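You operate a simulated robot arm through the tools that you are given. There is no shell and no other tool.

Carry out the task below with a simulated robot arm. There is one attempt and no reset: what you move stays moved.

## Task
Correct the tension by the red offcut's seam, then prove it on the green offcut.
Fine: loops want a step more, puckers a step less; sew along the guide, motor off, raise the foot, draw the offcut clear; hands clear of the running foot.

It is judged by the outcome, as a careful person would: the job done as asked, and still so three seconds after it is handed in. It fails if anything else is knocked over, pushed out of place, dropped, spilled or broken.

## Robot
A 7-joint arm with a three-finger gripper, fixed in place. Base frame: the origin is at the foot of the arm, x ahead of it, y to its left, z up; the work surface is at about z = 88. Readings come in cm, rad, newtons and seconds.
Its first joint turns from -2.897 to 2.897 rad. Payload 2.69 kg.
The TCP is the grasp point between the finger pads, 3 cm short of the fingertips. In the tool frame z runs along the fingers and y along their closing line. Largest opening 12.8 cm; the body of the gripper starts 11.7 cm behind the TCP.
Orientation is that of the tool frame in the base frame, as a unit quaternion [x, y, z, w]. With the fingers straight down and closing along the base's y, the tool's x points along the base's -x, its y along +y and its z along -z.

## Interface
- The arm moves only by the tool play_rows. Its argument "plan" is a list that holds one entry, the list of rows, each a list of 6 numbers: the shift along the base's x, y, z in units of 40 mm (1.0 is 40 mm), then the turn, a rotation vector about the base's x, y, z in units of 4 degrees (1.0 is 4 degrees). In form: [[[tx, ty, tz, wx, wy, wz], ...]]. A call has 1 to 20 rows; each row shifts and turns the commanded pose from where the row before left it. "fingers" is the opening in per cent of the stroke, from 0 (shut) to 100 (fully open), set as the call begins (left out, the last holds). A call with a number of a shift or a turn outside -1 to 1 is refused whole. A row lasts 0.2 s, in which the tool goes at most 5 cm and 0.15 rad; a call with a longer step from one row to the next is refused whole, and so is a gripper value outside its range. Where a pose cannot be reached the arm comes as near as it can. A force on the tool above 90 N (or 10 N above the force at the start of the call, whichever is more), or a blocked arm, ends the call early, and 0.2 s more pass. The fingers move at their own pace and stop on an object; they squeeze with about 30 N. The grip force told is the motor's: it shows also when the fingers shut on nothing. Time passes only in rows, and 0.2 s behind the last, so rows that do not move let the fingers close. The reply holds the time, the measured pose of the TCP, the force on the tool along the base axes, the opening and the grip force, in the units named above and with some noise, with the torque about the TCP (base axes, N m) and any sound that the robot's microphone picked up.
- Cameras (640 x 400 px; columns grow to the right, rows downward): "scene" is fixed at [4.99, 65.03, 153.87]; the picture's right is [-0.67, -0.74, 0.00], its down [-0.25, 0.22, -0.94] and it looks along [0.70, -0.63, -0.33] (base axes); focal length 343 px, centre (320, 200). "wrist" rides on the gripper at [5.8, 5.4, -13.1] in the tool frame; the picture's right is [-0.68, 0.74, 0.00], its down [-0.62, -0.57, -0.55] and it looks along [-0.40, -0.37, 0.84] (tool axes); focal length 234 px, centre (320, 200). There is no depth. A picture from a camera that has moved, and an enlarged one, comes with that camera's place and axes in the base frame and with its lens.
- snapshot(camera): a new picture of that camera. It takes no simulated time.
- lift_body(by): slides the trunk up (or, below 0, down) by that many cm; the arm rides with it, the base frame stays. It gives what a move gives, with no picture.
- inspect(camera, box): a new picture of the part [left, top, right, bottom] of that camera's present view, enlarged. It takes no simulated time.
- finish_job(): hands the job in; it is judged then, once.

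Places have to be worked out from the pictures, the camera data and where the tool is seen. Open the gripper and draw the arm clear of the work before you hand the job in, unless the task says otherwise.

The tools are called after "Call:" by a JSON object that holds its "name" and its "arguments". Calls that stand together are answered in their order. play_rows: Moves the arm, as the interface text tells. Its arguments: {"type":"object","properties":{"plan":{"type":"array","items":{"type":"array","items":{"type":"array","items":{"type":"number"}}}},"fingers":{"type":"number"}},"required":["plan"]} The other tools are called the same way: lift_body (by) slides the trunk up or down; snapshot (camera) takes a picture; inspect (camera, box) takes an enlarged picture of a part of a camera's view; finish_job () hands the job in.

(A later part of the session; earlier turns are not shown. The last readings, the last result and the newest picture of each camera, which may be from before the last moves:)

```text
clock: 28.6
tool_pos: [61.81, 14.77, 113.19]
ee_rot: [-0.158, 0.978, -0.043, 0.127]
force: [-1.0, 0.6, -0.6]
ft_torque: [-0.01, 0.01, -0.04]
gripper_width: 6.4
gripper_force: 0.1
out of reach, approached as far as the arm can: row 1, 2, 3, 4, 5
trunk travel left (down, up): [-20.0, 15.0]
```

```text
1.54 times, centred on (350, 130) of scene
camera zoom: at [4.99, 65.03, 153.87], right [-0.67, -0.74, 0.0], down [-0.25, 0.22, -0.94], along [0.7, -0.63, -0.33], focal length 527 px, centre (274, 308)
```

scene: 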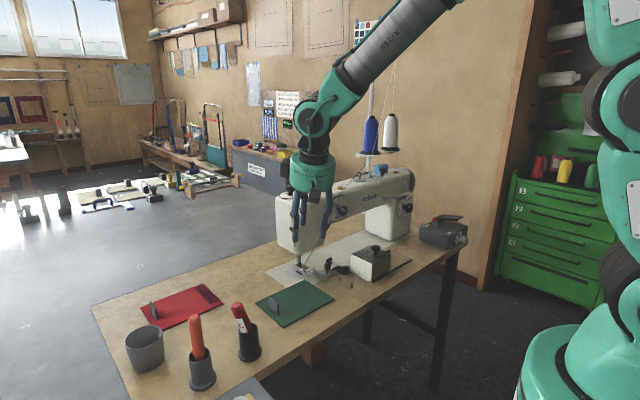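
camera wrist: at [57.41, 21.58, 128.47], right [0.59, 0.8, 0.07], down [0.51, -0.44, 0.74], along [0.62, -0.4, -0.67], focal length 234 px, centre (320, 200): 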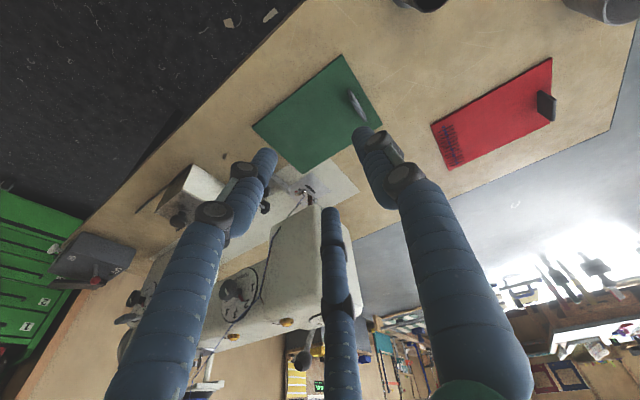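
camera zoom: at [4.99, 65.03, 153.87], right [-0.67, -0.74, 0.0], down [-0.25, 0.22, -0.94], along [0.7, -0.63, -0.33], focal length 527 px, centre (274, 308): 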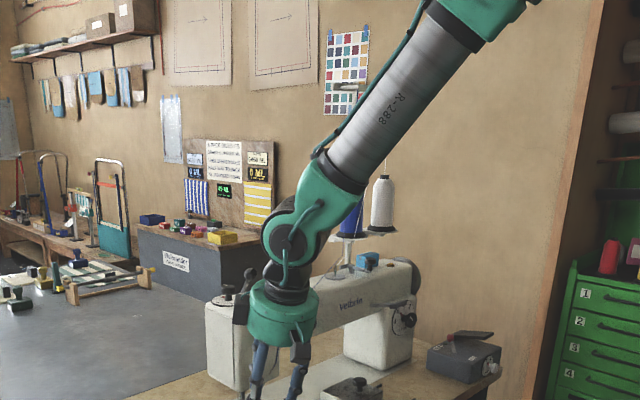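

The forearm shows its grey side now, while earlier its black ribbed side faced us: the wrist flipped when I levelled the tool. I go back towards the earlier 60°-tilted pose to unwind it the way it came.

Call:
{"name": "play_rows", "arguments": {"plan": [[[0.064, -0.257, -0.03, -0.237, -0.784, 0.38], [0.064, -0.257, -0.03, -0.237, -0.784, 0.38], [0.064, -0.257, -0.03, -0.237, -0.784, 0.38], [0.064, -0.257, -0.03, -0.237, -0.784, 0.38], [0.064, -0.257, -0.03, -0.237, -0.784, 0.38], [0.064, -0.257, -0.03, -0.237, -0.784, 0.38], [0.064, -0.257, -0.03, -0.237, -0.784, 0.38], [0.064, -0.257, -0.03, -0.237, -0.784, 0.38], [0.064, -0.257, -0.03, -0.237, -0.784, 0.38], [0.064, -0.257, -0.03, -0.237, -0.784, 0.38], [0.064, -0.257, -0.03, -0.237, -0.784, 0.38], [0.064, -0.257, -0.03, -0.237, -0.784, 0.38], [0.064, -0.257, -0.03, -0.237, -0.784, 0.38], [0.064, -0.257, -0.03, -0.237, -0.784, 0.38]]]}}

Call:
{"name": "snapshot", "arguments": {"camera": "scene"}}

```text
clock: 31.6
tool_pos: [64.99, 1.04, 111.72]
ee_rot: [-0.304, 0.824, -0.179, 0.442]
force: [0.2, 0.7, 0.0]
ft_torque: [0.0, 0.0, 0.04]
gripper_width: 6.39
gripper_force: 0.0
out of reach, approached as far as the arm can: row 5, 6, 7
trunk travel left (down, up): [-20.0, 15.0]
```

```text
taken
```

scene: 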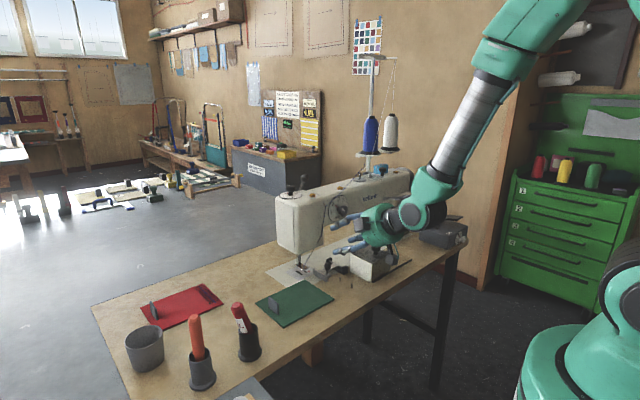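

That landed as commanded. I continue reversing: tilt back to about 30° while rising, and check whether it stays in reach.

Call:
{"name": "play_rows", "arguments": {"plan": [[[0, 0, 0.87, 0, 0.97, 0], [0, 0, 0.87, 0, 0.97, 0], [0, 0, 0.87, 0, 0.97, 0], [0, 0, 0.87, 0, 0.97, 0], [0, 0, 0.87, 0, 0.97, 0], [0, 0, 0.87, 0, 0.97, 0], [0, 0, 0.87, 0, 0.97, 0]]]}}

Call:
{"name": "snapshot", "arguments": {"camera": "scene"}}

```text
clock: 33.2
tool_pos: [67.54, 3.43, 127.6]
ee_rot: [-0.326, 0.868, -0.135, 0.35]
force: [-0.2, -0.1, 0.2]
ft_torque: [0.03, 0.02, 0.01]
gripper_width: 6.39
gripper_force: 0.0
out of reach, approached as far as the arm can: row 4, 5, 6, 7
trunk travel left (down, up): [-20.0, 15.0]
```

```text
taken
```

scene: 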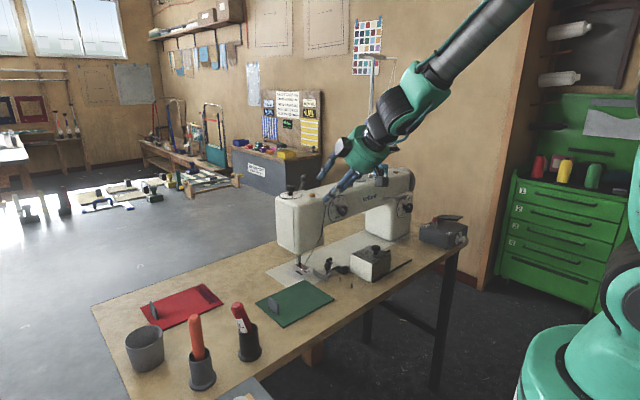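

My reading: levelling the tool flipped wrist joint 5, and tilting straight back runs through the straight-wrist singularity. To unwind, I first bend the hand up again, then swing it around the forearm axis (via the right side), well above and away from the table's objects.

Call:
{"name": "play_rows", "arguments": {"plan": [[[-0.15, -0.15, -0.5, 0, -0.9, 0], [-0.15, -0.15, -0.5, 0, -0.9, 0], [-0.15, -0.15, -0.5, 0, -0.9, 0], [-0.15, -0.15, -0.5, 0, -0.9, 0]]]}}

```text
clock: 34.4
tool_pos: [64.27, 0.18, 112.72]
ee_rot: [-0.317, 0.868, -0.157, 0.349]
force: [0.4, 0.1, -1.1]
ft_torque: [-0.01, -0.06, -0.01]
gripper_width: 6.42
gripper_force: 0.0
out of reach, approached as far as the arm can: row 1, 2
trunk travel left (down, up): [-20.0, 15.0]
stopped in row 4: the arm was blocked; the commanded pose is now the measured one
```

The arm reported being blocked with no contact force. I look at the scene before anything else.

Call:
{"name": "snapshot", "arguments": {"camera": "scene"}}

Call:
{"name": "snapshot", "arguments": {"camera": "wrist"}}

```text
taken
```

scene: 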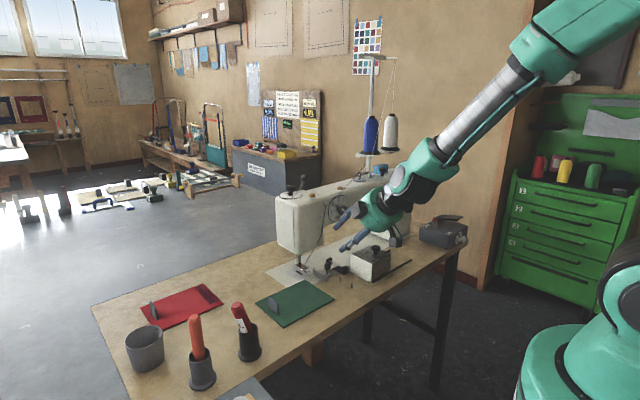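

```text
taken
camera wrist: at [49.54, 1.11, 116.46], right [0.05, 1.0, -0.02], down [0.21, 0.01, 0.98], along [0.98, -0.05, -0.2], focal length 234 px, centre (320, 200)
```

wrist: 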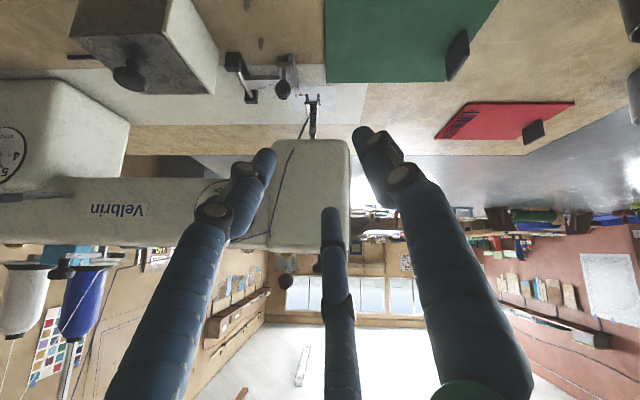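

Nothing has been touched; the wrist is just near-straight. I bend it further up with a pure tilt and see if it follows cleanly.

Call:
{"name": "play_rows", "arguments": {"plan": [[[0, 0, 0, 0, -0.5, 0], [0, 0, 0, 0, -0.5, 0], [0, 0, 0, 0, -0.5, 0], [0, 0, 0, 0, -0.5, 0], [0, 0, 0, 0, -0.5, 0], [0, 0, 0, 0, -0.5, 0], [0, 0, 0, 0, -0.5, 0], [0, 0, 0, 0, -0.5, 0]]]}}

Call:
{"name": "snapshot", "arguments": {"camera": "scene"}}

```text
clock: 36.2
tool_pos: [64.22, 0.11, 112.67]
ee_rot: [-0.294, 0.81, -0.199, 0.466]
force: [-0.3, -0.6, 0.9]
ft_torque: [-0.02, -0.02, 0.0]
gripper_width: 6.39
gripper_force: 0.0
trunk travel left (down, up): [-20.0, 15.0]
```

```text
taken
```

scene: 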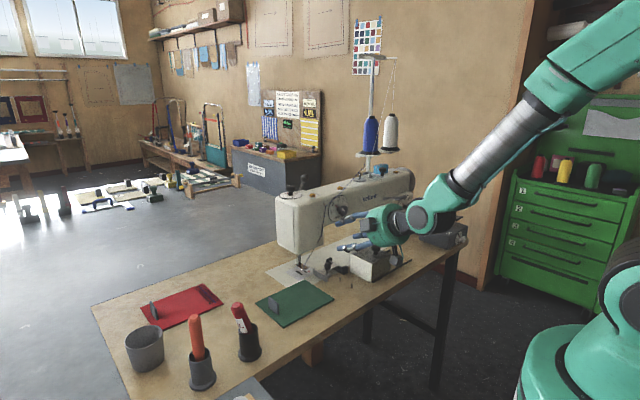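

It follows cleanly now (tilt about 61°). I bend up a bit more and rise, to get well away from the straight-wrist point before swinging the hand around the forearm.

Call:
{"name": "play_rows", "arguments": {"plan": [[[0.145, 0.06, 0.5, 0, -0.79, 0], [0.145, 0.06, 0.5, 0, -0.79, 0], [0.145, 0.06, 0.5, 0, -0.79, 0], [0.145, 0.06, 0.5, 0, -0.79, 0], [0.145, 0.06, 0.5, 0, -0.79, 0], [0.145, 0.06, 0.5, 0, -0.79, 0]]]}}

Call:
{"name": "snapshot", "arguments": {"camera": "scene"}}

```text
clock: 37.6
tool_pos: [67.61, 1.66, 124.54]
ee_rot: [-0.255, 0.723, -0.246, 0.593]
force: [0.4, -0.6, 0.9]
ft_torque: [0.01, 0.03, -0.01]
gripper_width: 6.42
gripper_force: 0.0
trunk travel left (down, up): [-20.0, 15.0]
```

```text
taken
```

scene: 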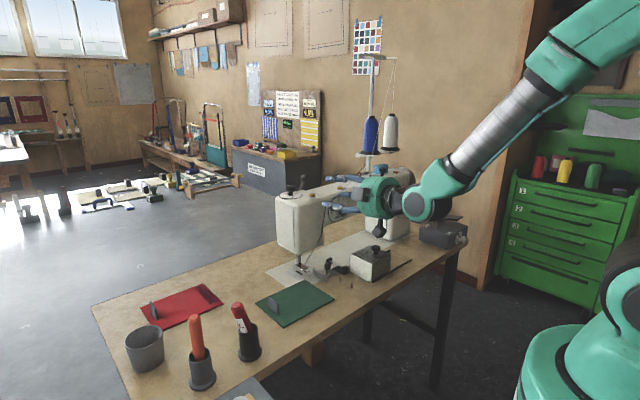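

Reached. I enlarge the wrist to see how the joints sit.

Call:
{"name": "inspect", "arguments": {"camera": "scene", "box": [320, 0, 640, 260]}}

```text
1.54 times, centred on (480, 130) of scene
camera zoom: at [4.99, 65.03, 153.87], right [-0.67, -0.74, 0.0], down [-0.25, 0.22, -0.94], along [0.7, -0.63, -0.33], focal length 527 px, centre (74, 308)
```

zoom: 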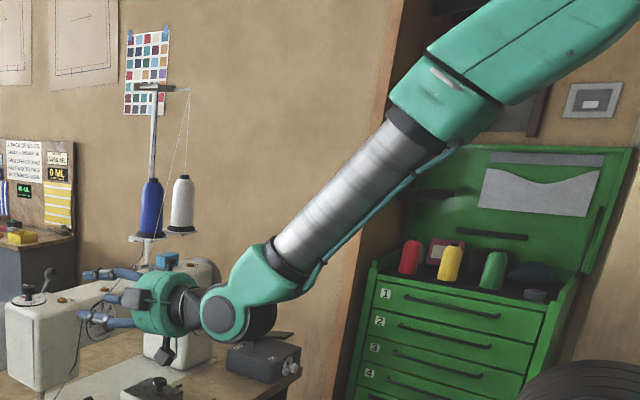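

I try swinging the hand about the forearm axis towards the right side, the first 31 degrees, watching for reach flags.

Call:
{"name": "play_rows", "arguments": {"plan": [[[-0.077, -0.368, 0.0, 0.538, 0.098, -0.812], [-0.077, -0.368, 0.0, 0.538, 0.098, -0.812], [-0.077, -0.368, 0.0, 0.538, 0.098, -0.812], [-0.077, -0.368, 0.0, 0.538, 0.098, -0.812], [-0.158, -0.324, -0.05, 0.538, 0.098, -0.812], [-0.158, -0.324, -0.05, 0.538, 0.098, -0.812], [-0.158, -0.324, -0.05, 0.538, 0.098, -0.812], [-0.158, -0.324, -0.05, 0.538, 0.098, -0.812]]]}}

Call:
{"name": "inspect", "arguments": {"camera": "scene", "box": [320, 0, 640, 260]}}

```text
clock: 39.4
tool_pos: [63.83, -9.45, 123.99]
ee_rot: [-0.002, 0.806, -0.254, 0.535]
force: [0.2, 0.6, -0.6]
ft_torque: [0.05, 0.02, 0.01]
gripper_width: 6.42
gripper_force: 0.1
trunk travel left (down, up): [-20.0, 15.0]
```

```text
1.54 times, centred on (480, 130) of scene
camera zoom: at [4.99, 65.03, 153.87], right [-0.67, -0.74, 0.0], down [-0.25, 0.22, -0.94], along [0.7, -0.63, -0.33], focal length 527 px, centre (74, 308)
```

zoom: 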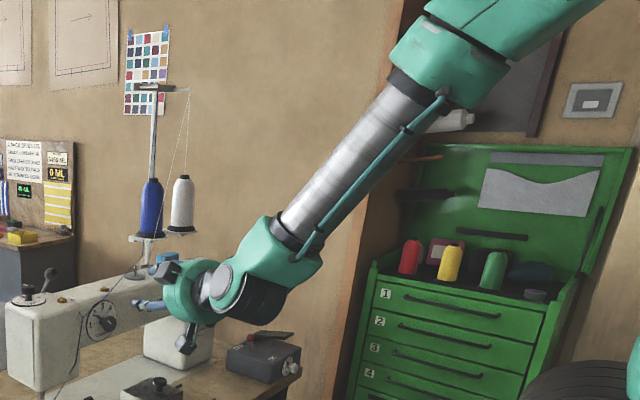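

No flags and the hose side shows joint 5 turning as hoped. I continue the swing.

Call:
{"name": "play_rows", "arguments": {"plan": [[[-0.228, -0.256, -0.082, 0.538, 0.098, -0.812], [-0.228, -0.256, -0.082, 0.538, 0.098, -0.812], [-0.228, -0.256, -0.082, 0.538, 0.098, -0.812], [-0.228, -0.256, -0.082, 0.538, 0.098, -0.812], [-0.282, -0.168, -0.1, 0.538, 0.098, -0.812], [-0.282, -0.168, -0.1, 0.538, 0.098, -0.812], [-0.282, -0.168, -0.1, 0.538, 0.098, -0.812], [-0.282, -0.168, -0.1, 0.538, 0.098, -0.812], [-0.314, -0.07, -0.1, 0.538, 0.098, -0.812], [-0.314, -0.07, -0.1, 0.538, 0.098, -0.812], [-0.314, -0.07, -0.1, 0.538, 0.098, -0.812], [-0.314, -0.07, -0.1, 0.538, 0.098, -0.812]]]}}

Call:
{"name": "snapshot", "arguments": {"camera": "scene"}}

```text
clock: 42.0
tool_pos: [50.68, -17.47, 119.29]
ee_rot: [0.371, 0.817, -0.233, 0.376]
force: [-0.4, 0.4, -0.2]
ft_torque: [-0.02, -0.02, -0.02]
gripper_width: 6.42
gripper_force: 0.0
trunk travel left (down, up): [-20.0, 15.0]
```

```text
taken
```

scene: 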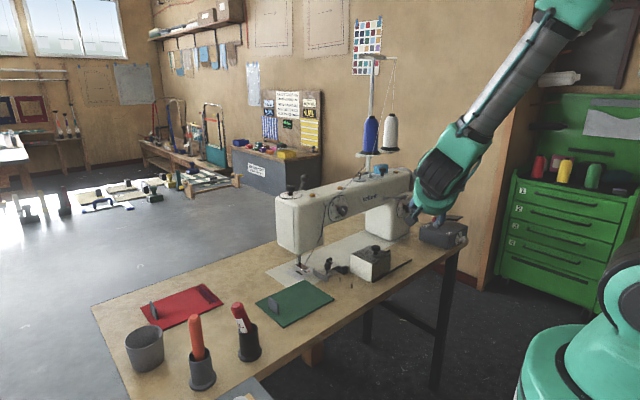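

The tool now points down and to the right as predicted, all in reach. From here I swing it to vertical while moving back to the left, at safe height.

Call:
{"name": "play_rows", "arguments": {"plan": [[[0.077, 0.4, 0.02, 0.778, 0.52, 0], [0.077, 0.4, 0.02, 0.778, 0.52, 0], [0.077, 0.4, 0.02, 0.778, 0.52, 0], [0.077, 0.4, 0.02, 0.778, 0.52, 0], [0.077, 0.4, 0.02, 0.778, 0.52, 0], [0.077, 0.4, 0.02, 0.778, 0.52, 0], [0.077, 0.4, 0.02, 0.778, 0.52, 0], [0.077, 0.4, 0.02, 0.778, 0.52, 0], [0.077, 0.4, 0.02, 0.778, 0.52, 0], [0.077, 0.4, 0.02, 0.778, 0.52, 0], [0.077, 0.4, 0.02, 0.778, 0.52, 0], [0.077, 0.4, 0.02, 0.778, 0.52, 0], [0.077, 0.4, 0.02, 0.778, 0.52, 0], [0.077, 0.4, 0.02, 0.778, 0.52, 0]]]}}

Call:
{"name": "snapshot", "arguments": {"camera": "scene"}}

```text
clock: 45.0
tool_pos: [54.13, 0.02, 119.47]
ee_rot: [0.411, 0.906, -0.056, 0.087]
force: [0.1, 0.1, -0.2]
ft_torque: [-0.02, 0.04, -0.03]
gripper_width: 6.41
gripper_force: 0.1
out of reach, approached as far as the arm can: row 11, 12, 13, 14
trunk travel left (down, up): [-20.0, 15.0]
```

```text
taken
```

scene: 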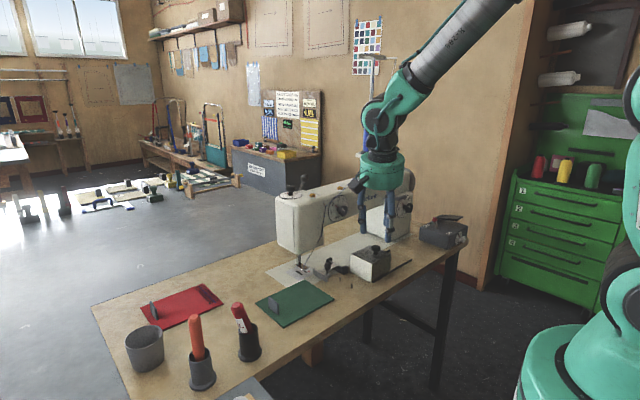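

It stopped again about 12° short of vertical with the hand leaning right: joint 5 has reached its end stop by going round the wrong side. I look at the forearm's line closely to plan passing straight through instead.

Call:
{"name": "inspect", "arguments": {"camera": "scene", "box": [320, 0, 640, 260]}}

```text
1.54 times, centred on (480, 130) of scene
camera zoom: at [4.99, 65.03, 153.87], right [-0.67, -0.74, 0.0], down [-0.25, 0.22, -0.94], along [0.7, -0.63, -0.33], focal length 527 px, centre (74, 308)
```

zoom: 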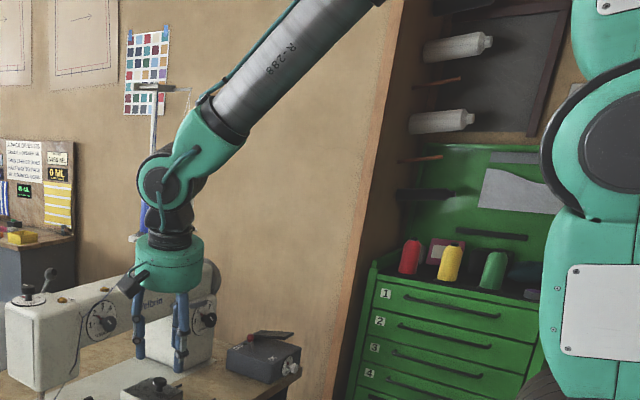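

The elbow is swung well out to the right, so other joints may be the cause. A small roll test about the tool's own axis will show whether the last joint is at its stop.

Call:
{"name": "play_rows", "arguments": {"plan": [[[0, 0, 0, 0.1, -0.17, -0.9], [0, 0, 0, 0.1, -0.17, -0.9], [0, 0, 0, 0.1, -0.17, -0.9], [0, 0, 0, 0.1, -0.17, -0.9]]]}}

```text
clock: 46.0
tool_pos: [54.08, 0.06, 119.53]
ee_rot: [0.525, 0.845, -0.044, 0.094]
force: [-0.1, 0.4, -1.0]
ft_torque: [0.02, 0.0, -0.01]
gripper_width: 6.38
gripper_force: 0.0
trunk travel left (down, up): [-20.0, 15.0]
```

That roll direction is free, so the last joint was the one at its stop. With that slack I finish the tilt to vertical.

Call:
{"name": "play_rows", "arguments": {"plan": [[[0, 0, 0, 0.84, 0.546, 0], [0, 0, 0, 0.84, 0.546, 0], [0, 0, 0, 0.84, 0.546, 0]]]}}

```text
clock: 46.8
tool_pos: [54.0, -0.0, 119.45]
ee_rot: [0.523, 0.846, -0.044, 0.095]
force: [0.3, -0.2, 0.2]
ft_torque: [0.0, -0.02, 0.04]
gripper_width: 6.4
gripper_force: 0.0
out of reach, approached as far as the arm can: row 1, 2, 3
trunk travel left (down, up): [-20.0, 15.0]
```

Roll is free but tilt is not. I test which tilt direction is blocked, one small step each.

Call:
{"name": "play_rows", "arguments": {"plan": [[[0, 0, 0, 0.7, 0, 0], [0, 0, 0, 0.7, 0, 0]]]}}

Call:
{"name": "play_rows", "arguments": {"plan": [[[0, 0, 0, 0, 0.7, 0], [0, 0, 0, 0, 0.7, 0]]]}}

```text
clock: 47.4
tool_pos: [54.1, 0.16, 119.43]
ee_rot: [0.524, 0.846, -0.042, 0.095]
force: [-0.3, -0.9, 0.4]
ft_torque: [0.02, 0.07, -0.01]
gripper_width: 6.39
gripper_force: 0.0
out of reach, approached as far as the arm can: row 2
trunk travel left (down, up): [-20.0, 15.0]
```

```text
clock: 48.0
tool_pos: [53.98, 0.08, 118.17]
ee_rot: [0.522, 0.848, -0.059, 0.076]
force: [0.5, 0.9, -0.7]
ft_torque: [-0.03, 0.05, -0.05]
gripper_width: 6.41
gripper_force: 0.0
out of reach, approached as far as the arm can: row 1, 2
trunk travel left (down, up): [-20.0, 15.0]
```

Diagnosis: the elbow is swung to the right so the forearm points forward-left, and joint 5 is at its stop on this branch. To unwind I'll lift the hand to point forward, then yaw it to the left, then bring it down through the forearm line — all high above the table. First: point forward.

Call:
{"name": "play_rows", "arguments": {"plan": [[[0.2675, 0.0625, 0.28, 0.03, -0.941, 0.173], [0.2675, 0.0625, 0.28, 0.03, -0.941, 0.173], [0.2675, 0.0625, 0.28, 0.03, -0.941, 0.173], [0.2675, 0.0625, 0.28, 0.03, -0.941, 0.173], [0.2675, 0.0625, 0.28, 0.03, -0.941, 0.173], [0.2675, 0.0625, 0.28, 0.03, -0.941, 0.173], [0.2675, 0.0625, 0.28, 0.03, -0.941, 0.173], [0.2675, 0.0625, 0.28, 0.03, -0.941, 0.173], [0.2675, 0.0625, 0.28, 0.03, -0.941, 0.173], [0.2675, 0.0625, 0.28, 0.03, -0.941, 0.173], [0.2675, 0.0625, 0.28, 0.03, -0.941, 0.173], [0.2675, 0.0625, 0.28, 0.03, -0.941, 0.173], [0.2675, 0.0625, 0.28, 0.03, -0.941, 0.173], [0.2675, 0.0625, 0.28, 0.03, -0.941, 0.173], [0.2675, 0.0625, 0.28, 0.03, -0.941, 0.173], [0.2675, 0.0625, 0.28, 0.03, -0.941, 0.173], [0.2675, 0.0625, 0.28, 0.03, -0.941, 0.173], [0.2675, 0.0625, 0.28, 0.03, -0.941, 0.173], [0.2675, 0.0625, 0.28, 0.03, -0.941, 0.173], [0.2675, 0.0625, 0.28, 0.03, -0.941, 0.173]]]}}

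Call:
{"name": "snapshot", "arguments": {"camera": "scene"}}

```text
clock: 52.2
tool_pos: [75.18, 5.01, 140.79]
ee_rot: [0.351, 0.679, 0.297, 0.572]
force: [-0.3, -0.8, 0.3]
ft_torque: [0.02, -0.03, 0.0]
gripper_width: 6.41
gripper_force: 0.1
trunk travel left (down, up): [-20.0, 15.0]
```

```text
taken
```

scene: 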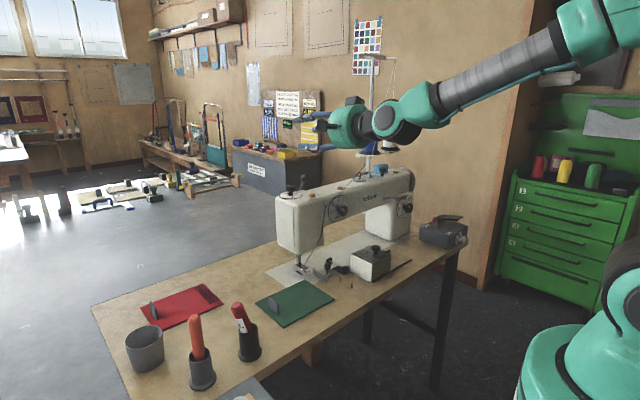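

Reached cleanly. Now I swing the hand up and to the left (about 65° azimuth), staying above the forearm's line.

Call:
{"name": "play_rows", "arguments": {"plan": [[[-0.117, 0.458, 0.192, 0.153, -0.332, 0.885], [-0.117, 0.458, 0.192, 0.153, -0.332, 0.885], [-0.117, 0.458, 0.192, 0.153, -0.332, 0.885], [-0.117, 0.458, 0.192, 0.153, -0.332, 0.885], [-0.117, 0.458, 0.192, 0.153, -0.332, 0.885], [-0.117, 0.458, 0.192, 0.153, -0.332, 0.885], [-0.117, 0.458, 0.192, 0.153, -0.332, 0.885], [-0.117, 0.458, 0.192, 0.153, -0.332, 0.885], [-0.117, 0.458, 0.192, 0.153, -0.332, 0.885], [-0.378, 0.294, 0.175, 0.153, -0.332, 0.885], [-0.378, 0.294, 0.175, 0.153, -0.332, 0.885], [-0.378, 0.294, 0.175, 0.153, -0.332, 0.885], [-0.378, 0.294, 0.175, 0.153, -0.332, 0.885], [-0.378, 0.294, 0.175, 0.153, -0.332, 0.885], [-0.378, 0.294, 0.175, 0.153, -0.332, 0.885], [-0.378, 0.294, 0.175, 0.153, -0.332, 0.885], [-0.378, 0.294, 0.175, 0.153, -0.332, 0.885], [-0.378, 0.294, 0.175, 0.153, -0.332, 0.885]]]}}

Call:
{"name": "snapshot", "arguments": {"camera": "scene"}}

```text
clock: 56.0
tool_pos: [57.08, 32.08, 154.08]
ee_rot: [-0.072, 0.604, 0.675, 0.418]
force: [-0.6, -0.8, 0.3]
ft_torque: [-0.03, -0.03, -0.02]
gripper_width: 6.42
gripper_force: 0.0
trunk travel left (down, up): [-20.0, 15.0]
```

```text
taken
```

scene: 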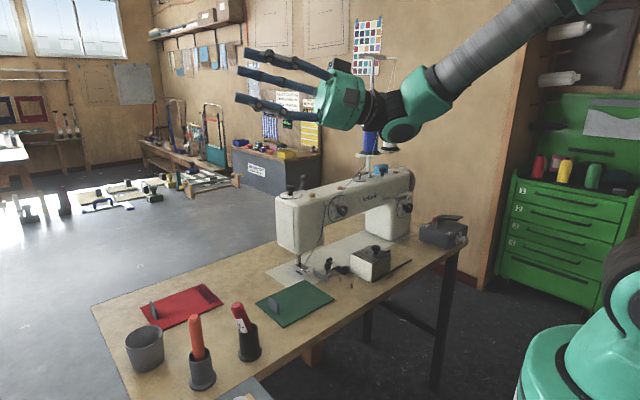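

Reached cleanly again. Now I bring the hand down in that vertical plane, which should carry the wrist straight through onto the right branch.

Call:
{"name": "play_rows", "arguments": {"plan": [[[0.035, 0.074, -0.521, -0.883, 0.412, 0], [0.035, 0.074, -0.521, -0.883, 0.412, 0], [0.035, 0.074, -0.521, -0.883, 0.412, 0], [-0.01, -0.021, -0.526, -0.883, 0.412, 0], [-0.01, -0.021, -0.526, -0.883, 0.412, 0], [-0.01, -0.021, -0.526, -0.883, 0.412, 0], [-0.054, -0.115, -0.511, -0.883, 0.412, 0], [-0.054, -0.115, -0.511, -0.883, 0.412, 0], [-0.054, -0.115, -0.511, -0.883, 0.412, 0], [-0.098, -0.209, -0.474, -0.883, 0.412, 0], [-0.098, -0.209, -0.474, -0.883, 0.412, 0], [-0.098, -0.209, -0.474, -0.883, 0.412, 0], [-0.136, -0.291, -0.418, -0.883, 0.412, 0], [-0.136, -0.291, -0.418, -0.883, 0.412, 0], [-0.136, -0.291, -0.418, -0.883, 0.412, 0], [-0.168, -0.361, -0.346, -0.883, 0.412, 0], [-0.168, -0.361, -0.346, -0.883, 0.412, 0], [-0.168, -0.361, -0.346, -0.883, 0.412, 0]]]}}

Call:
{"name": "snapshot", "arguments": {"camera": "scene"}}

```text
clock: 59.8
tool_pos: [52.21, 20.82, 120.46]
ee_rot: [-0.112, 0.948, 0.254, 0.157]
force: [-0.1, 0.0, -0.2]
ft_torque: [-0.03, -0.01, 0.03]
gripper_width: 6.41
gripper_force: 0.1
trunk travel left (down, up): [-20.0, 15.0]
```

```text
taken
```

scene: 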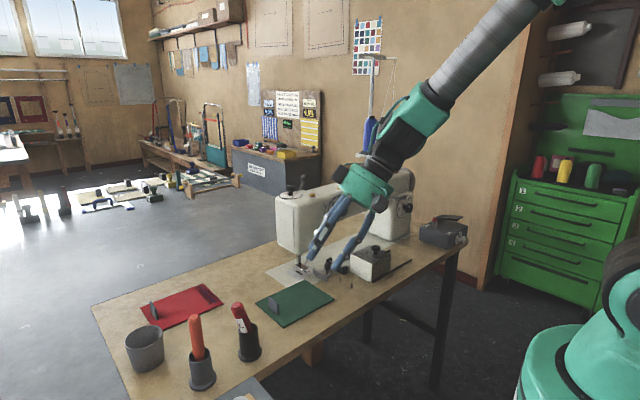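

No flags through the pass. I continue the last 35° to vertical.

Call:
{"name": "play_rows", "arguments": {"plan": [[[-0.195, -0.418, -0.2, -0.883, 0.412, 0], [-0.195, -0.418, -0.2, -0.883, 0.412, 0], [-0.195, -0.418, -0.2, -0.883, 0.412, 0], [-0.213, -0.456, -0.1, -0.883, 0.412, 0], [-0.213, -0.456, -0.1, -0.883, 0.412, 0], [-0.213, -0.456, -0.1, -0.883, 0.412, 0], [-0.222, -0.475, 0, -0.883, 0.412, 0], [-0.222, -0.475, 0, -0.883, 0.412, 0], [-0.222, -0.475, 0, -0.883, 0.412, 0]]]}}

Call:
{"name": "snapshot", "arguments": {"camera": "scene"}}

```text
clock: 61.8
tool_pos: [47.3, 10.49, 116.76]
ee_rot: [-0.117, 0.988, 0.085, 0.053]
force: [0.4, -0.8, -0.8]
ft_torque: [-0.01, 0.0, 0.03]
gripper_width: 6.41
gripper_force: 0.1
out of reach, approached as far as the arm can: row 7, 8, 9
trunk travel left (down, up): [-20.0, 15.0]
```

```text
taken
```

scene: 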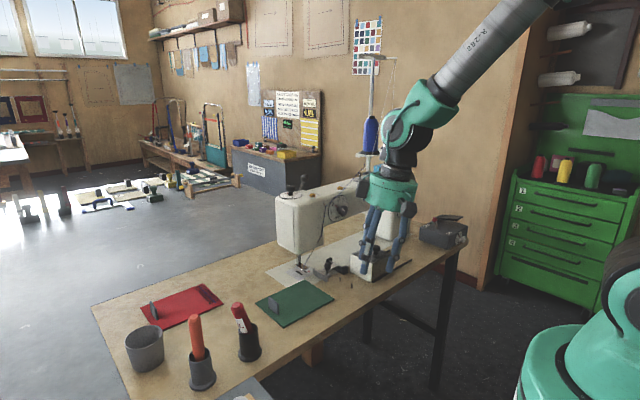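

Stuck just short again, now leaning left — so joint 5 has simply met its other stop, which tells me the arm's plane is upright and the wrist must pass exactly through straight within the x-z plane. I go back round to pointing forward with the tool in the y = 0 plane.

Call:
{"name": "play_rows", "arguments": {"plan": [[[0.181, 0.39, 0.308, 0.883, -0.412, 0], [0.181, 0.39, 0.308, 0.883, -0.412, 0], [0.181, 0.39, 0.308, 0.883, -0.412, 0], [0.181, 0.39, 0.308, 0.883, -0.412, 0], [0.181, 0.39, 0.308, 0.883, -0.412, 0], [0.181, 0.39, 0.308, 0.883, -0.412, 0], [0.181, 0.39, 0.308, 0.883, -0.412, 0], [0.181, 0.39, 0.308, 0.883, -0.412, 0], [0.181, 0.39, 0.308, 0.883, -0.412, 0], [0.181, 0.39, 0.308, 0.883, -0.412, 0], [0.181, 0.39, 0.308, 0.883, -0.412, 0], [0.181, 0.39, 0.308, 0.883, -0.412, 0]]]}}

Call:
{"name": "play_rows", "arguments": {"plan": [[[0.2485, -0.429, 0.054, -0.073, -0.495, -0.831], [0.2485, -0.429, 0.054, -0.073, -0.495, -0.831], [0.2485, -0.429, 0.054, -0.073, -0.495, -0.831], [0.2485, -0.429, 0.054, -0.073, -0.495, -0.831], [0.2485, -0.429, 0.054, -0.073, -0.495, -0.831], [0.2485, -0.429, 0.054, -0.073, -0.495, -0.831], [0.2485, -0.429, 0.054, -0.073, -0.495, -0.831], [0.2485, -0.429, 0.054, -0.073, -0.495, -0.831], [0.2485, -0.429, 0.054, -0.073, -0.495, -0.831], [0.2485, -0.429, 0.054, -0.073, -0.495, -0.831], [0.2485, -0.429, 0.054, -0.073, -0.495, -0.831], [0.2485, -0.429, 0.054, -0.073, -0.495, -0.831], [0.2485, -0.429, 0.054, -0.073, -0.495, -0.831], [0.2485, -0.429, 0.054, -0.073, -0.495, -0.831], [0.2485, -0.429, 0.054, -0.073, -0.495, -0.831], [0.2485, -0.429, 0.054, -0.073, -0.495, -0.831], [0.2485, -0.429, 0.054, -0.073, -0.495, -0.831]]]}}

Call:
{"name": "snapshot", "arguments": {"camera": "scene"}}

```text
clock: 64.4
tool_pos: [55.9, 29.58, 131.55]
ee_rot: [-0.103, 0.867, 0.414, 0.257]
force: [-0.1, 0.5, 0.3]
ft_torque: [0.01, 0.02, -0.01]
gripper_width: 6.41
gripper_force: 0.0
trunk travel left (down, up): [-20.0, 15.0]
```

```text
clock: 68.0
tool_pos: [72.87, 0.05, 135.09]
ee_rot: [0.193, 0.721, 0.163, 0.645]
force: [0.6, -1.1, 0.8]
ft_torque: [0.01, -0.01, 0.01]
gripper_width: 6.39
gripper_force: 0.0
trunk travel left (down, up): [-20.0, 15.0]
```

```text
taken
```

scene: 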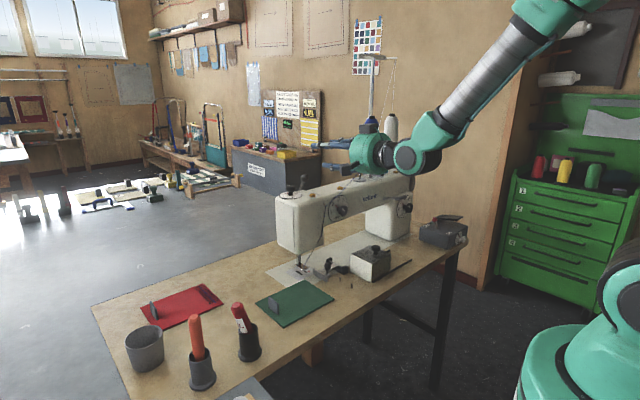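

The hand points forward in the arm's own vertical plane, forearm line matching that plane too. Now I tilt down within the plane while raising the wrist quickly, to pass straight through.

Call:
{"name": "play_rows", "arguments": {"plan": [[[0, -0.0125, 0, 0, 0, 0.2], [-0.08, 0, -0.535, 0, 1, 0], [-0.117, 0, -0.528, 0, 1, 0], [-0.154, 0, -0.519, 0, 1, 0], [-0.189, 0, -0.507, 0, 1, 0], [-0.224, 0, -0.492, 0, 1, 0], [-0.258, 0, -0.475, 0, 1, 0], [-0.091, 0, 0.394, 0, 1, 0], [-0.122, 0, 0.415, 0, 1, 0], [-0.151, 0, 0.439, 0, 1, 0], [-0.179, 0, 0.464, 0, 1, 0], [-0.205, 0, 0.492, 0, 1, 0], [-0.229, 0, 0.521, 0, 1, 0], [-0.251, 0, 0.551, 0, 1, 0], [-0.271, 0, 0.584, 0, 1, 0]]]}}

Call:
{"name": "snapshot", "arguments": {"camera": "scene"}}

```text
clock: 71.2
tool_pos: [62.6, 0.27, 138.58]
ee_rot: [0.245, 0.94, 0.06, 0.229]
force: [0.2, 0.8, 0.2]
ft_torque: [0.01, -0.02, 0.02]
gripper_width: 6.39
gripper_force: 0.1
trunk travel left (down, up): [-20.0, 15.0]
```

```text
taken
```

scene: 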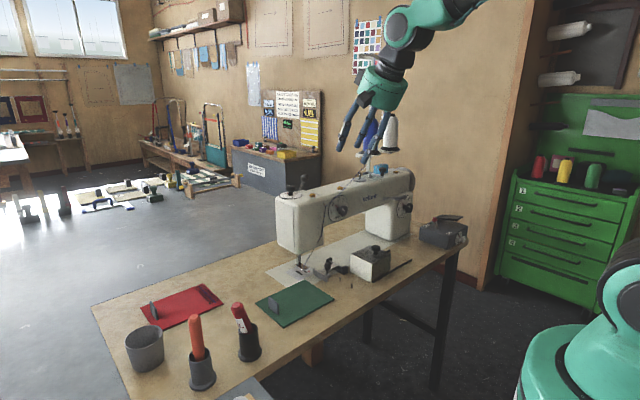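

That passed with no flags and the wrist now visibly bends downward from a near-level forearm. I finish the last 27° to vertical.

Call:
{"name": "play_rows", "arguments": {"plan": [[[0, 0, 0, 0, 0.978, 0], [0, 0, 0, 0, 0.978, 0], [0, 0, 0, 0, 0.978, 0], [0, 0, 0, 0, 0.978, 0], [0, 0, 0, 0, 0.978, 0], [0, 0, 0, 0, 0.978, 0], [0, 0, 0, 0, 0.978, 0]]]}}

Call:
{"name": "snapshot", "arguments": {"camera": "wrist"}}

```text
clock: 72.8
tool_pos: [62.64, 0.1, 138.5]
ee_rot: [0.252, 0.968, 0.001, 0.0]
force: [0.2, 0.1, -0.3]
ft_torque: [0.0, -0.01, -0.01]
gripper_width: 6.42
gripper_force: 0.1
trunk travel left (down, up): [-20.0, 15.0]
```

```text
taken
camera wrist: at [60.18, 7.74, 151.6], right [0.95, 0.31, 0.0], down [0.26, -0.8, 0.55], along [0.17, -0.52, -0.84], focal length 234 px, centre (320, 200)
```

wrist: 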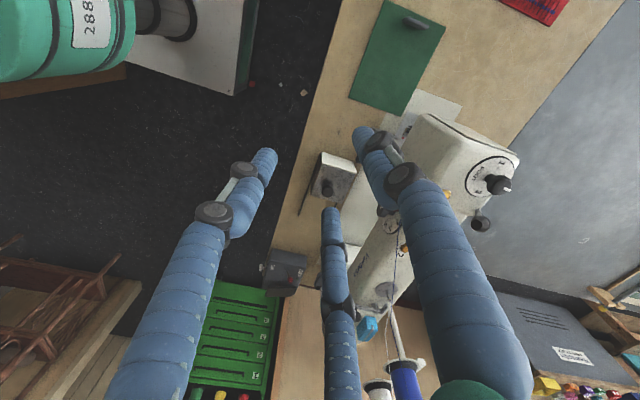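

Vertical at last, on the good branch (yaw about -29°). I turn to yaw 0 and move over towards the green offcut's tab to measure it.

Call:
{"name": "play_rows", "arguments": {"plan": [[[0.1, 0.53, -0.42, 0, 0, 0.9125], [0.1, 0.53, -0.42, 0, 0, 0.9125], [0.1, 0.53, -0.42, 0, 0, 0.9125], [0.1, 0.53, -0.42, 0, 0, 0.9125], [0.1, 0.53, -0.42, 0, 0, 0.9125], [0.1, 0.53, -0.42, 0, 0, 0.9125], [0.1, 0.53, -0.42, 0, 0, 0.9125], [0.1, 0.53, -0.42, 0, 0, 0.9125]]]}}

Call:
{"name": "snapshot", "arguments": {"camera": "wrist"}}

```text
clock: 74.6
tool_pos: [65.68, 17.05, 125.2]
ee_rot: [0.0, 1.0, 0.001, 0.0]
force: [-0.3, 0.3, -0.5]
ft_torque: [-0.01, 0.01, 0.02]
gripper_width: 6.41
gripper_force: 0.0
trunk travel left (down, up): [-20.0, 15.0]
```

```text
taken
camera wrist: at [59.86, 22.46, 138.3], right [0.68, 0.74, 0.0], down [0.62, -0.57, 0.55], along [0.4, -0.37, -0.84], focal length 234 px, centre (320, 200)
```

wrist: 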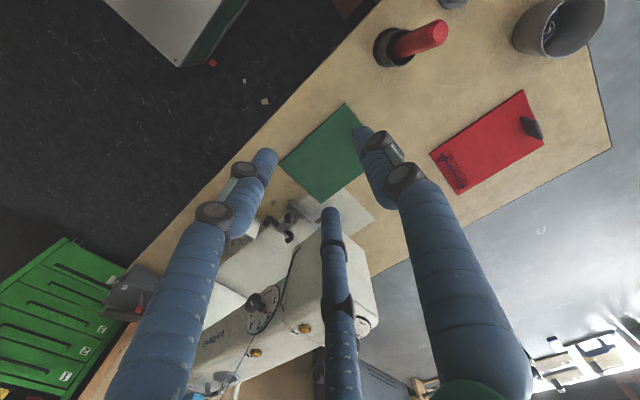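

The tool is vertical at yaw 0. From the scene view I put the green tab's centre at about (77.8, 17.6), roughly 4.5 cm long in x, thin in y, top near z = 92; I move above it with the fingers half open.

Call:
{"name": "play_rows", "arguments": {"plan": [[[0.379, 0.017, -0.75, 0, 0, 0], [0.379, 0.017, -0.75, 0, 0, 0], [0.379, 0.017, -0.75, 0, 0, 0], [0.379, 0.017, -0.75, 0, 0, 0], [0.379, 0.017, -0.75, 0, 0, 0], [0.379, 0.017, -0.75, 0, 0, 0], [0.379, 0.017, -0.75, 0, 0, 0], [0.379, 0.017, -0.75, 0, 0, 0]]]}}

Call:
{"name": "inspect", "arguments": {"camera": "scene", "box": [240, 220, 360, 340]}}

Call:
{"name": "snapshot", "arguments": {"camera": "wrist"}}

```text
clock: 76.4
tool_pos: [78.02, 17.39, 100.89]
ee_rot: [0.0, 1.0, 0.001, 0.0]
force: [0.1, -0.5, 0.1]
ft_torque: [-0.03, 0.0, 0.02]
gripper_width: 6.39
gripper_force: 0.0
trunk travel left (down, up): [-20.0, 15.0]
```

```text
3.33 times, centred on (300, 280) of scene
camera zoom: at [4.99, 65.03, 153.87], right [-0.67, -0.74, 0.0], down [-0.25, 0.22, -0.94], along [0.7, -0.63, -0.33], focal length 1143 px, centre (387, -67)
```

zoom: 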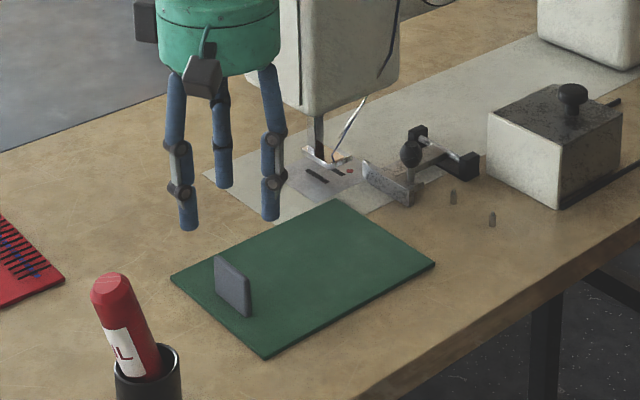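

```text
taken
camera wrist: at [72.28, 22.84, 114.07], right [0.68, 0.74, 0.0], down [0.62, -0.57, 0.55], along [0.4, -0.37, -0.84], focal length 234 px, centre (320, 200)
```

wrist: 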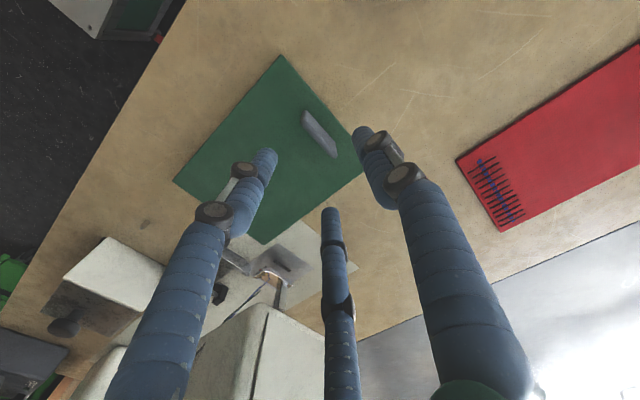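

The tab is visible now between the fingers; I enlarge it to measure it precisely.

Call:
{"name": "inspect", "arguments": {"camera": "wrist", "box": [270, 90, 370, 180]}}

Call:
{"name": "inspect", "arguments": {"camera": "scene", "box": [290, 285, 340, 325]}}

```text
4.44 times, centred on (320, 135) of wrist
camera zoom: at [72.28, 22.84, 114.07], right [0.68, 0.74, 0.0], down [0.62, -0.57, 0.55], along [0.4, -0.37, -0.84], focal length 1041 px, centre (320, 489)
```

zoom: 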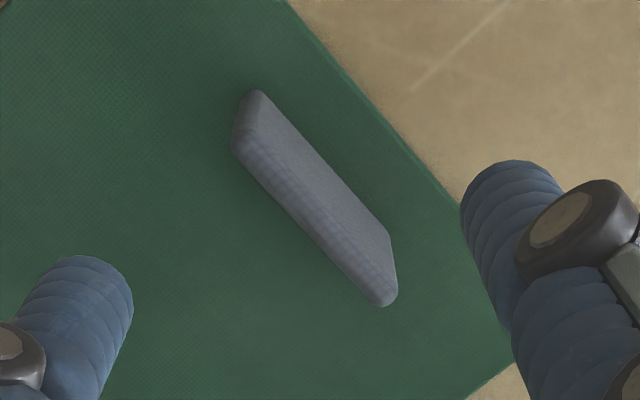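

```text
10.00 times, centred on (315, 305) of scene
camera zoom: at [4.99, 65.03, 153.87], right [-0.67, -0.74, 0.0], down [-0.25, 0.22, -0.94], along [0.7, -0.63, -0.33], focal length 3428 px, centre (370, -850)
```

zoom: 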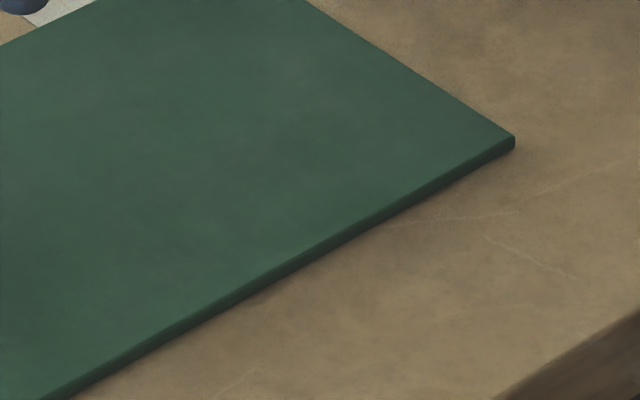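

The tab's centre measures (77.5, 17.7). I descend so the fingers straddle it, with the tips just above the offcut.

Call:
{"name": "play_rows", "arguments": {"plan": [[[-0.1, 0.065, -0.5, 0, 0, 0], [0, 0, -0.5, 0, 0, 0], [0, 0, -0.5, 0, 0, 0], [0, 0, -0.4, 0, 0, 0], [0, 0, -0.3, 0, 0, 0]]]}}

Call:
{"name": "inspect", "arguments": {"camera": "scene", "box": [250, 250, 350, 340]}}

```text
clock: 77.6
tool_pos: [77.62, 17.66, 92.21]
ee_rot: [0.0, 1.0, 0.001, 0.0]
force: [-0.4, -0.1, 0.4]
ft_torque: [0.02, 0.01, 0.0]
gripper_width: 6.39
gripper_force: 0.0
trunk travel left (down, up): [-20.0, 15.0]
```

```text
4.44 times, centred on (300, 295) of scene
camera zoom: at [4.99, 65.03, 153.87], right [-0.67, -0.74, 0.0], down [-0.25, 0.22, -0.94], along [0.7, -0.63, -0.33], focal length 1523 px, centre (409, -222)
```

zoom: 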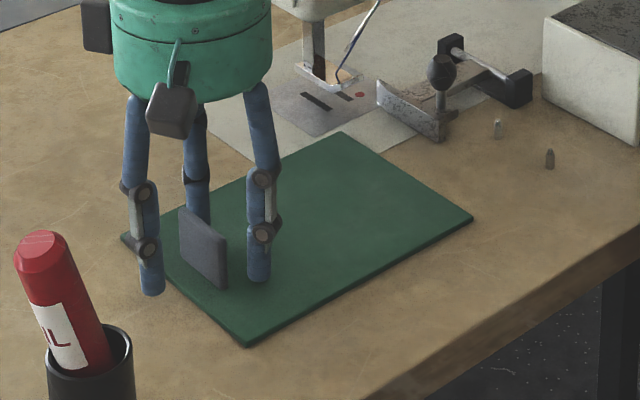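

The tab stands between the fingers. I close on it.

Call:
{"name": "play_rows", "arguments": {"plan": [[[0, 0, 0, 0, 0, 0], [0, 0, 0, 0, 0, 0], [0, 0, 0, 0, 0, 0]]], "fingers": 0}}

Call:
{"name": "inspect", "arguments": {"camera": "scene", "box": [250, 250, 350, 340]}}

```text
clock: 78.4
tool_pos: [77.59, 17.71, 92.21]
ee_rot: [0.0, 1.0, 0.001, 0.0]
force: [-0.4, -0.2, 0.5]
ft_torque: [0.07, 0.0, 0.03]
gripper_width: 1.33
gripper_force: 30.1
trunk travel left (down, up): [-20.0, 15.0]
```

```text
4.44 times, centred on (300, 295) of scene
camera zoom: at [4.99, 65.03, 153.87], right [-0.67, -0.74, 0.0], down [-0.25, 0.22, -0.94], along [0.7, -0.63, -0.33], focal length 1523 px, centre (409, -222)
```

zoom: 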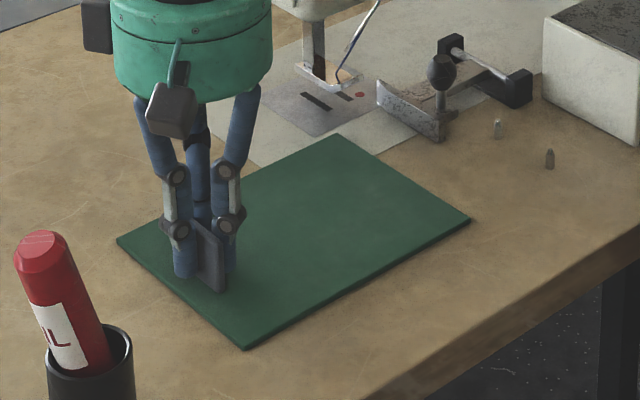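

The tab is held (1.33 cm wide). I lift the offcut a few millimetres and slide it 4 cm towards the guide, watching the force.

Call:
{"name": "play_rows", "arguments": {"plan": [[[0, 0, 0.1, 0, 0, 0], [0, -0.2, 0, 0, 0, 0], [0, -0.2, 0, 0, 0, 0], [0, -0.2, 0, 0, 0, 0], [0, -0.2, 0, 0, 0, 0], [0, -0.2, 0, 0, 0, 0]]]}}

Call:
{"name": "inspect", "arguments": {"camera": "scene", "box": [270, 240, 360, 310]}}

```text
clock: 79.8
tool_pos: [77.58, 13.6, 92.69]
ee_rot: [0.0, 1.0, 0.001, 0.0]
force: [0.2, 0.4, -0.7]
ft_torque: [0.03, -0.01, -0.03]
gripper_width: 1.32
gripper_force: 30.3
trunk travel left (down, up): [-20.0, 15.0]
```

```text
5.71 times, centred on (315, 275) of scene
camera zoom: at [4.99, 65.03, 153.87], right [-0.67, -0.74, 0.0], down [-0.25, 0.22, -0.94], along [0.7, -0.63, -0.33], focal length 1959 px, centre (349, -229)
```

zoom: 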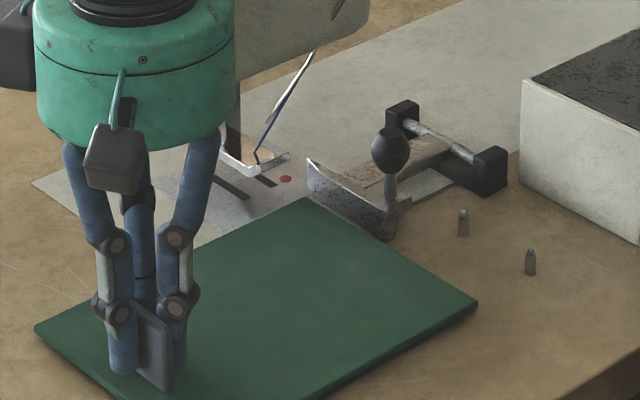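

About 1 cm of gap to the guide remains once the lift is allowed for. I move 0.8 cm closer, set the offcut down, and look again.

Call:
{"name": "play_rows", "arguments": {"plan": [[[0, -0.1, 0, 0, 0, 0], [0, -0.1, 0, 0, 0, 0], [0, 0, -0.06, 0, 0, 0], [0, 0, -0.06, 0, 0, 0]]]}}

Call:
{"name": "inspect", "arguments": {"camera": "scene", "box": [290, 255, 340, 290]}}

```text
clock: 80.8
tool_pos: [77.81, 12.87, 92.09]
ee_rot: [0.001, 1.0, 0.001, 0.0]
force: [0.5, -0.1, -0.6]
ft_torque: [0.05, -0.01, 0.0]
gripper_width: 1.3
gripper_force: 29.9
trunk travel left (down, up): [-20.0, 15.0]
```

```text
11.43 times, centred on (315, 272) of scene
camera zoom: at [4.99, 65.03, 153.87], right [-0.67, -0.74, 0.0], down [-0.25, 0.22, -0.94], along [0.7, -0.63, -0.33], focal length 3917 px, centre (377, -629)
```

zoom: 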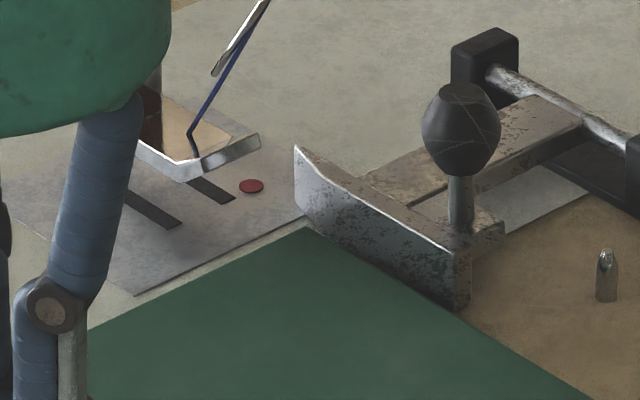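

The edge looks almost against the guide. I zoom further to judge gap and parallelism.

Call:
{"name": "inspect", "arguments": {"camera": "scene", "box": [310, 265, 335, 285]}}

Call:
{"name": "inspect", "arguments": {"camera": "wrist", "box": [80, 60, 400, 320]}}

```text
16.00 times, centred on (322, 275) of scene
camera zoom: at [4.99, 65.03, 153.87], right [-0.67, -0.74, 0.0], down [-0.25, 0.22, -0.94], along [0.7, -0.63, -0.33], focal length 5484 px, centre (280, -1000)
```

zoom: 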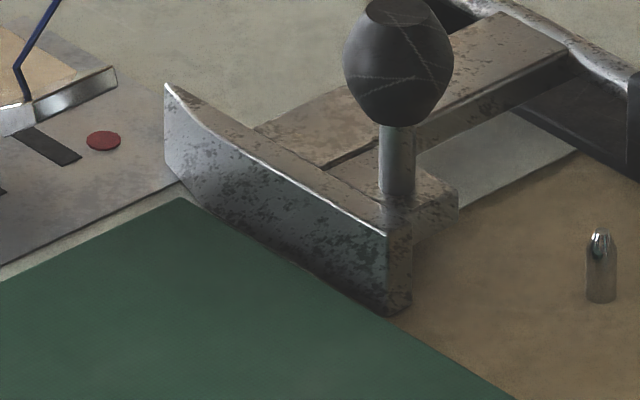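

```text
1.54 times, centred on (240, 190) of wrist
camera zoom: at [71.87, 18.44, 105.29], right [0.68, 0.74, 0.0], down [0.62, -0.57, 0.55], along [0.4, -0.37, -0.84], focal length 360 px, centre (443, 215)
```

zoom: 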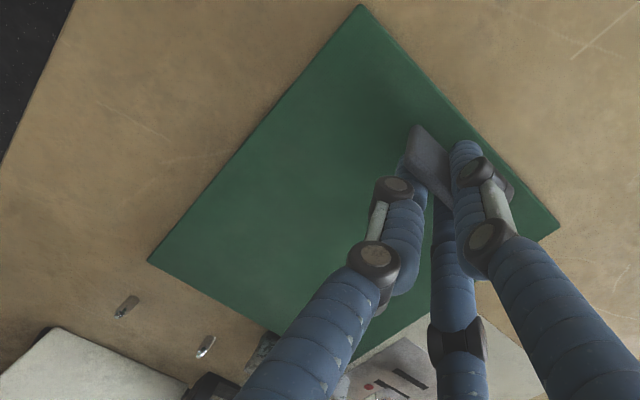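

The remaining gap looks like about 2 mm and parallel. I nudge towards the guide in small steps, watching the sideways force.

Call:
{"name": "play_rows", "arguments": {"plan": [[[0, -0.03, 0, 0, 0, 0], [0, 0, 0, 0, 0, 0]]]}}

Call:
{"name": "play_rows", "arguments": {"plan": [[[0, -0.03, 0, 0, 0, 0], [0, 0, 0, 0, 0, 0]]]}}

Call:
{"name": "inspect", "arguments": {"camera": "scene", "box": [310, 265, 335, 285]}}

```text
clock: 81.4
tool_pos: [77.83, 12.8, 92.24]
ee_rot: [0.001, 1.0, 0.001, 0.0]
force: [0.3, -0.6, -2.2]
ft_torque: [0.12, -0.02, 0.02]
gripper_width: 1.29
gripper_force: 29.8
trunk travel left (down, up): [-20.0, 15.0]
```

```text
clock: 82.0
tool_pos: [77.62, 12.74, 92.1]
ee_rot: [0.0, 1.0, 0.001, 0.0]
force: [-0.5, 1.3, -0.2]
ft_torque: [0.06, 0.01, -0.01]
gripper_width: 1.3
gripper_force: 30.0
trunk travel left (down, up): [-20.0, 15.0]
```

```text
16.00 times, centred on (322, 275) of scene
camera zoom: at [4.99, 65.03, 153.87], right [-0.67, -0.74, 0.0], down [-0.25, 0.22, -0.94], along [0.7, -0.63, -0.33], focal length 5484 px, centre (280, -1000)
```

zoom: 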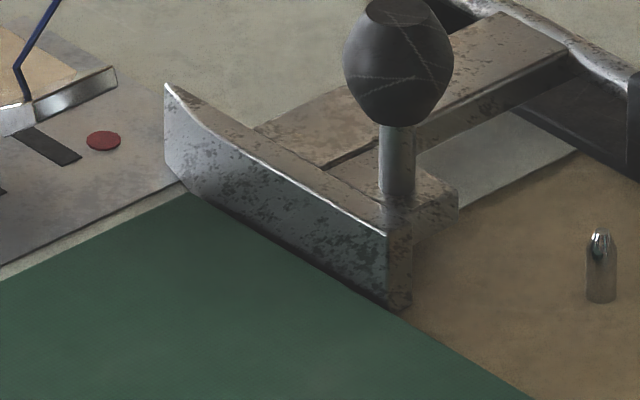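

The offcut's edge now lies along the guide (slight reaction force). I lift it about 3 mm to clear the bed plate's rim and slide it forward along the guide until its far edge is about 1.6 cm past the needle line (needle ≈ x 90.3).

Call:
{"name": "play_rows", "arguments": {"plan": [[[0, 0, 0.08, 0, 0, 0], [0.17, 0, 0, 0, 0, 0], [0.17, 0, 0, 0, 0, 0], [0.17, 0, 0, 0, 0, 0], [0.17, 0, 0, 0, 0, 0]]]}}

Call:
{"name": "inspect", "arguments": {"camera": "scene", "box": [285, 250, 345, 295]}}

```text
clock: 83.2
tool_pos: [80.4, 12.81, 92.33]
ee_rot: [-0.001, 1.0, 0.001, 0.0]
force: [-0.1, -0.5, -0.9]
ft_torque: [0.05, -0.01, 0.01]
gripper_width: 1.3
gripper_force: 29.6
trunk travel left (down, up): [-20.0, 15.0]
```

```text
8.89 times, centred on (315, 272) of scene
camera zoom: at [4.99, 65.03, 153.87], right [-0.67, -0.74, 0.0], down [-0.25, 0.22, -0.94], along [0.7, -0.63, -0.33], focal length 3047 px, centre (364, -444)
```

zoom: 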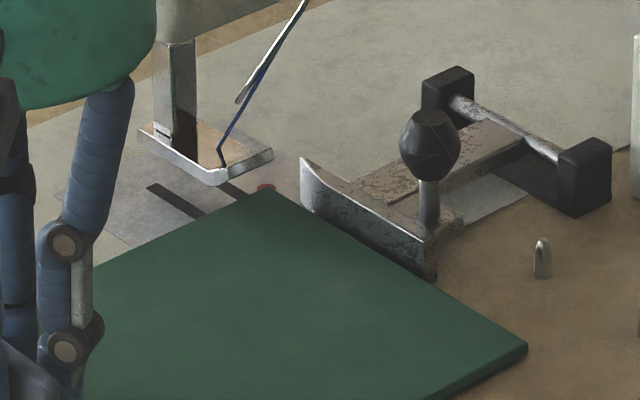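

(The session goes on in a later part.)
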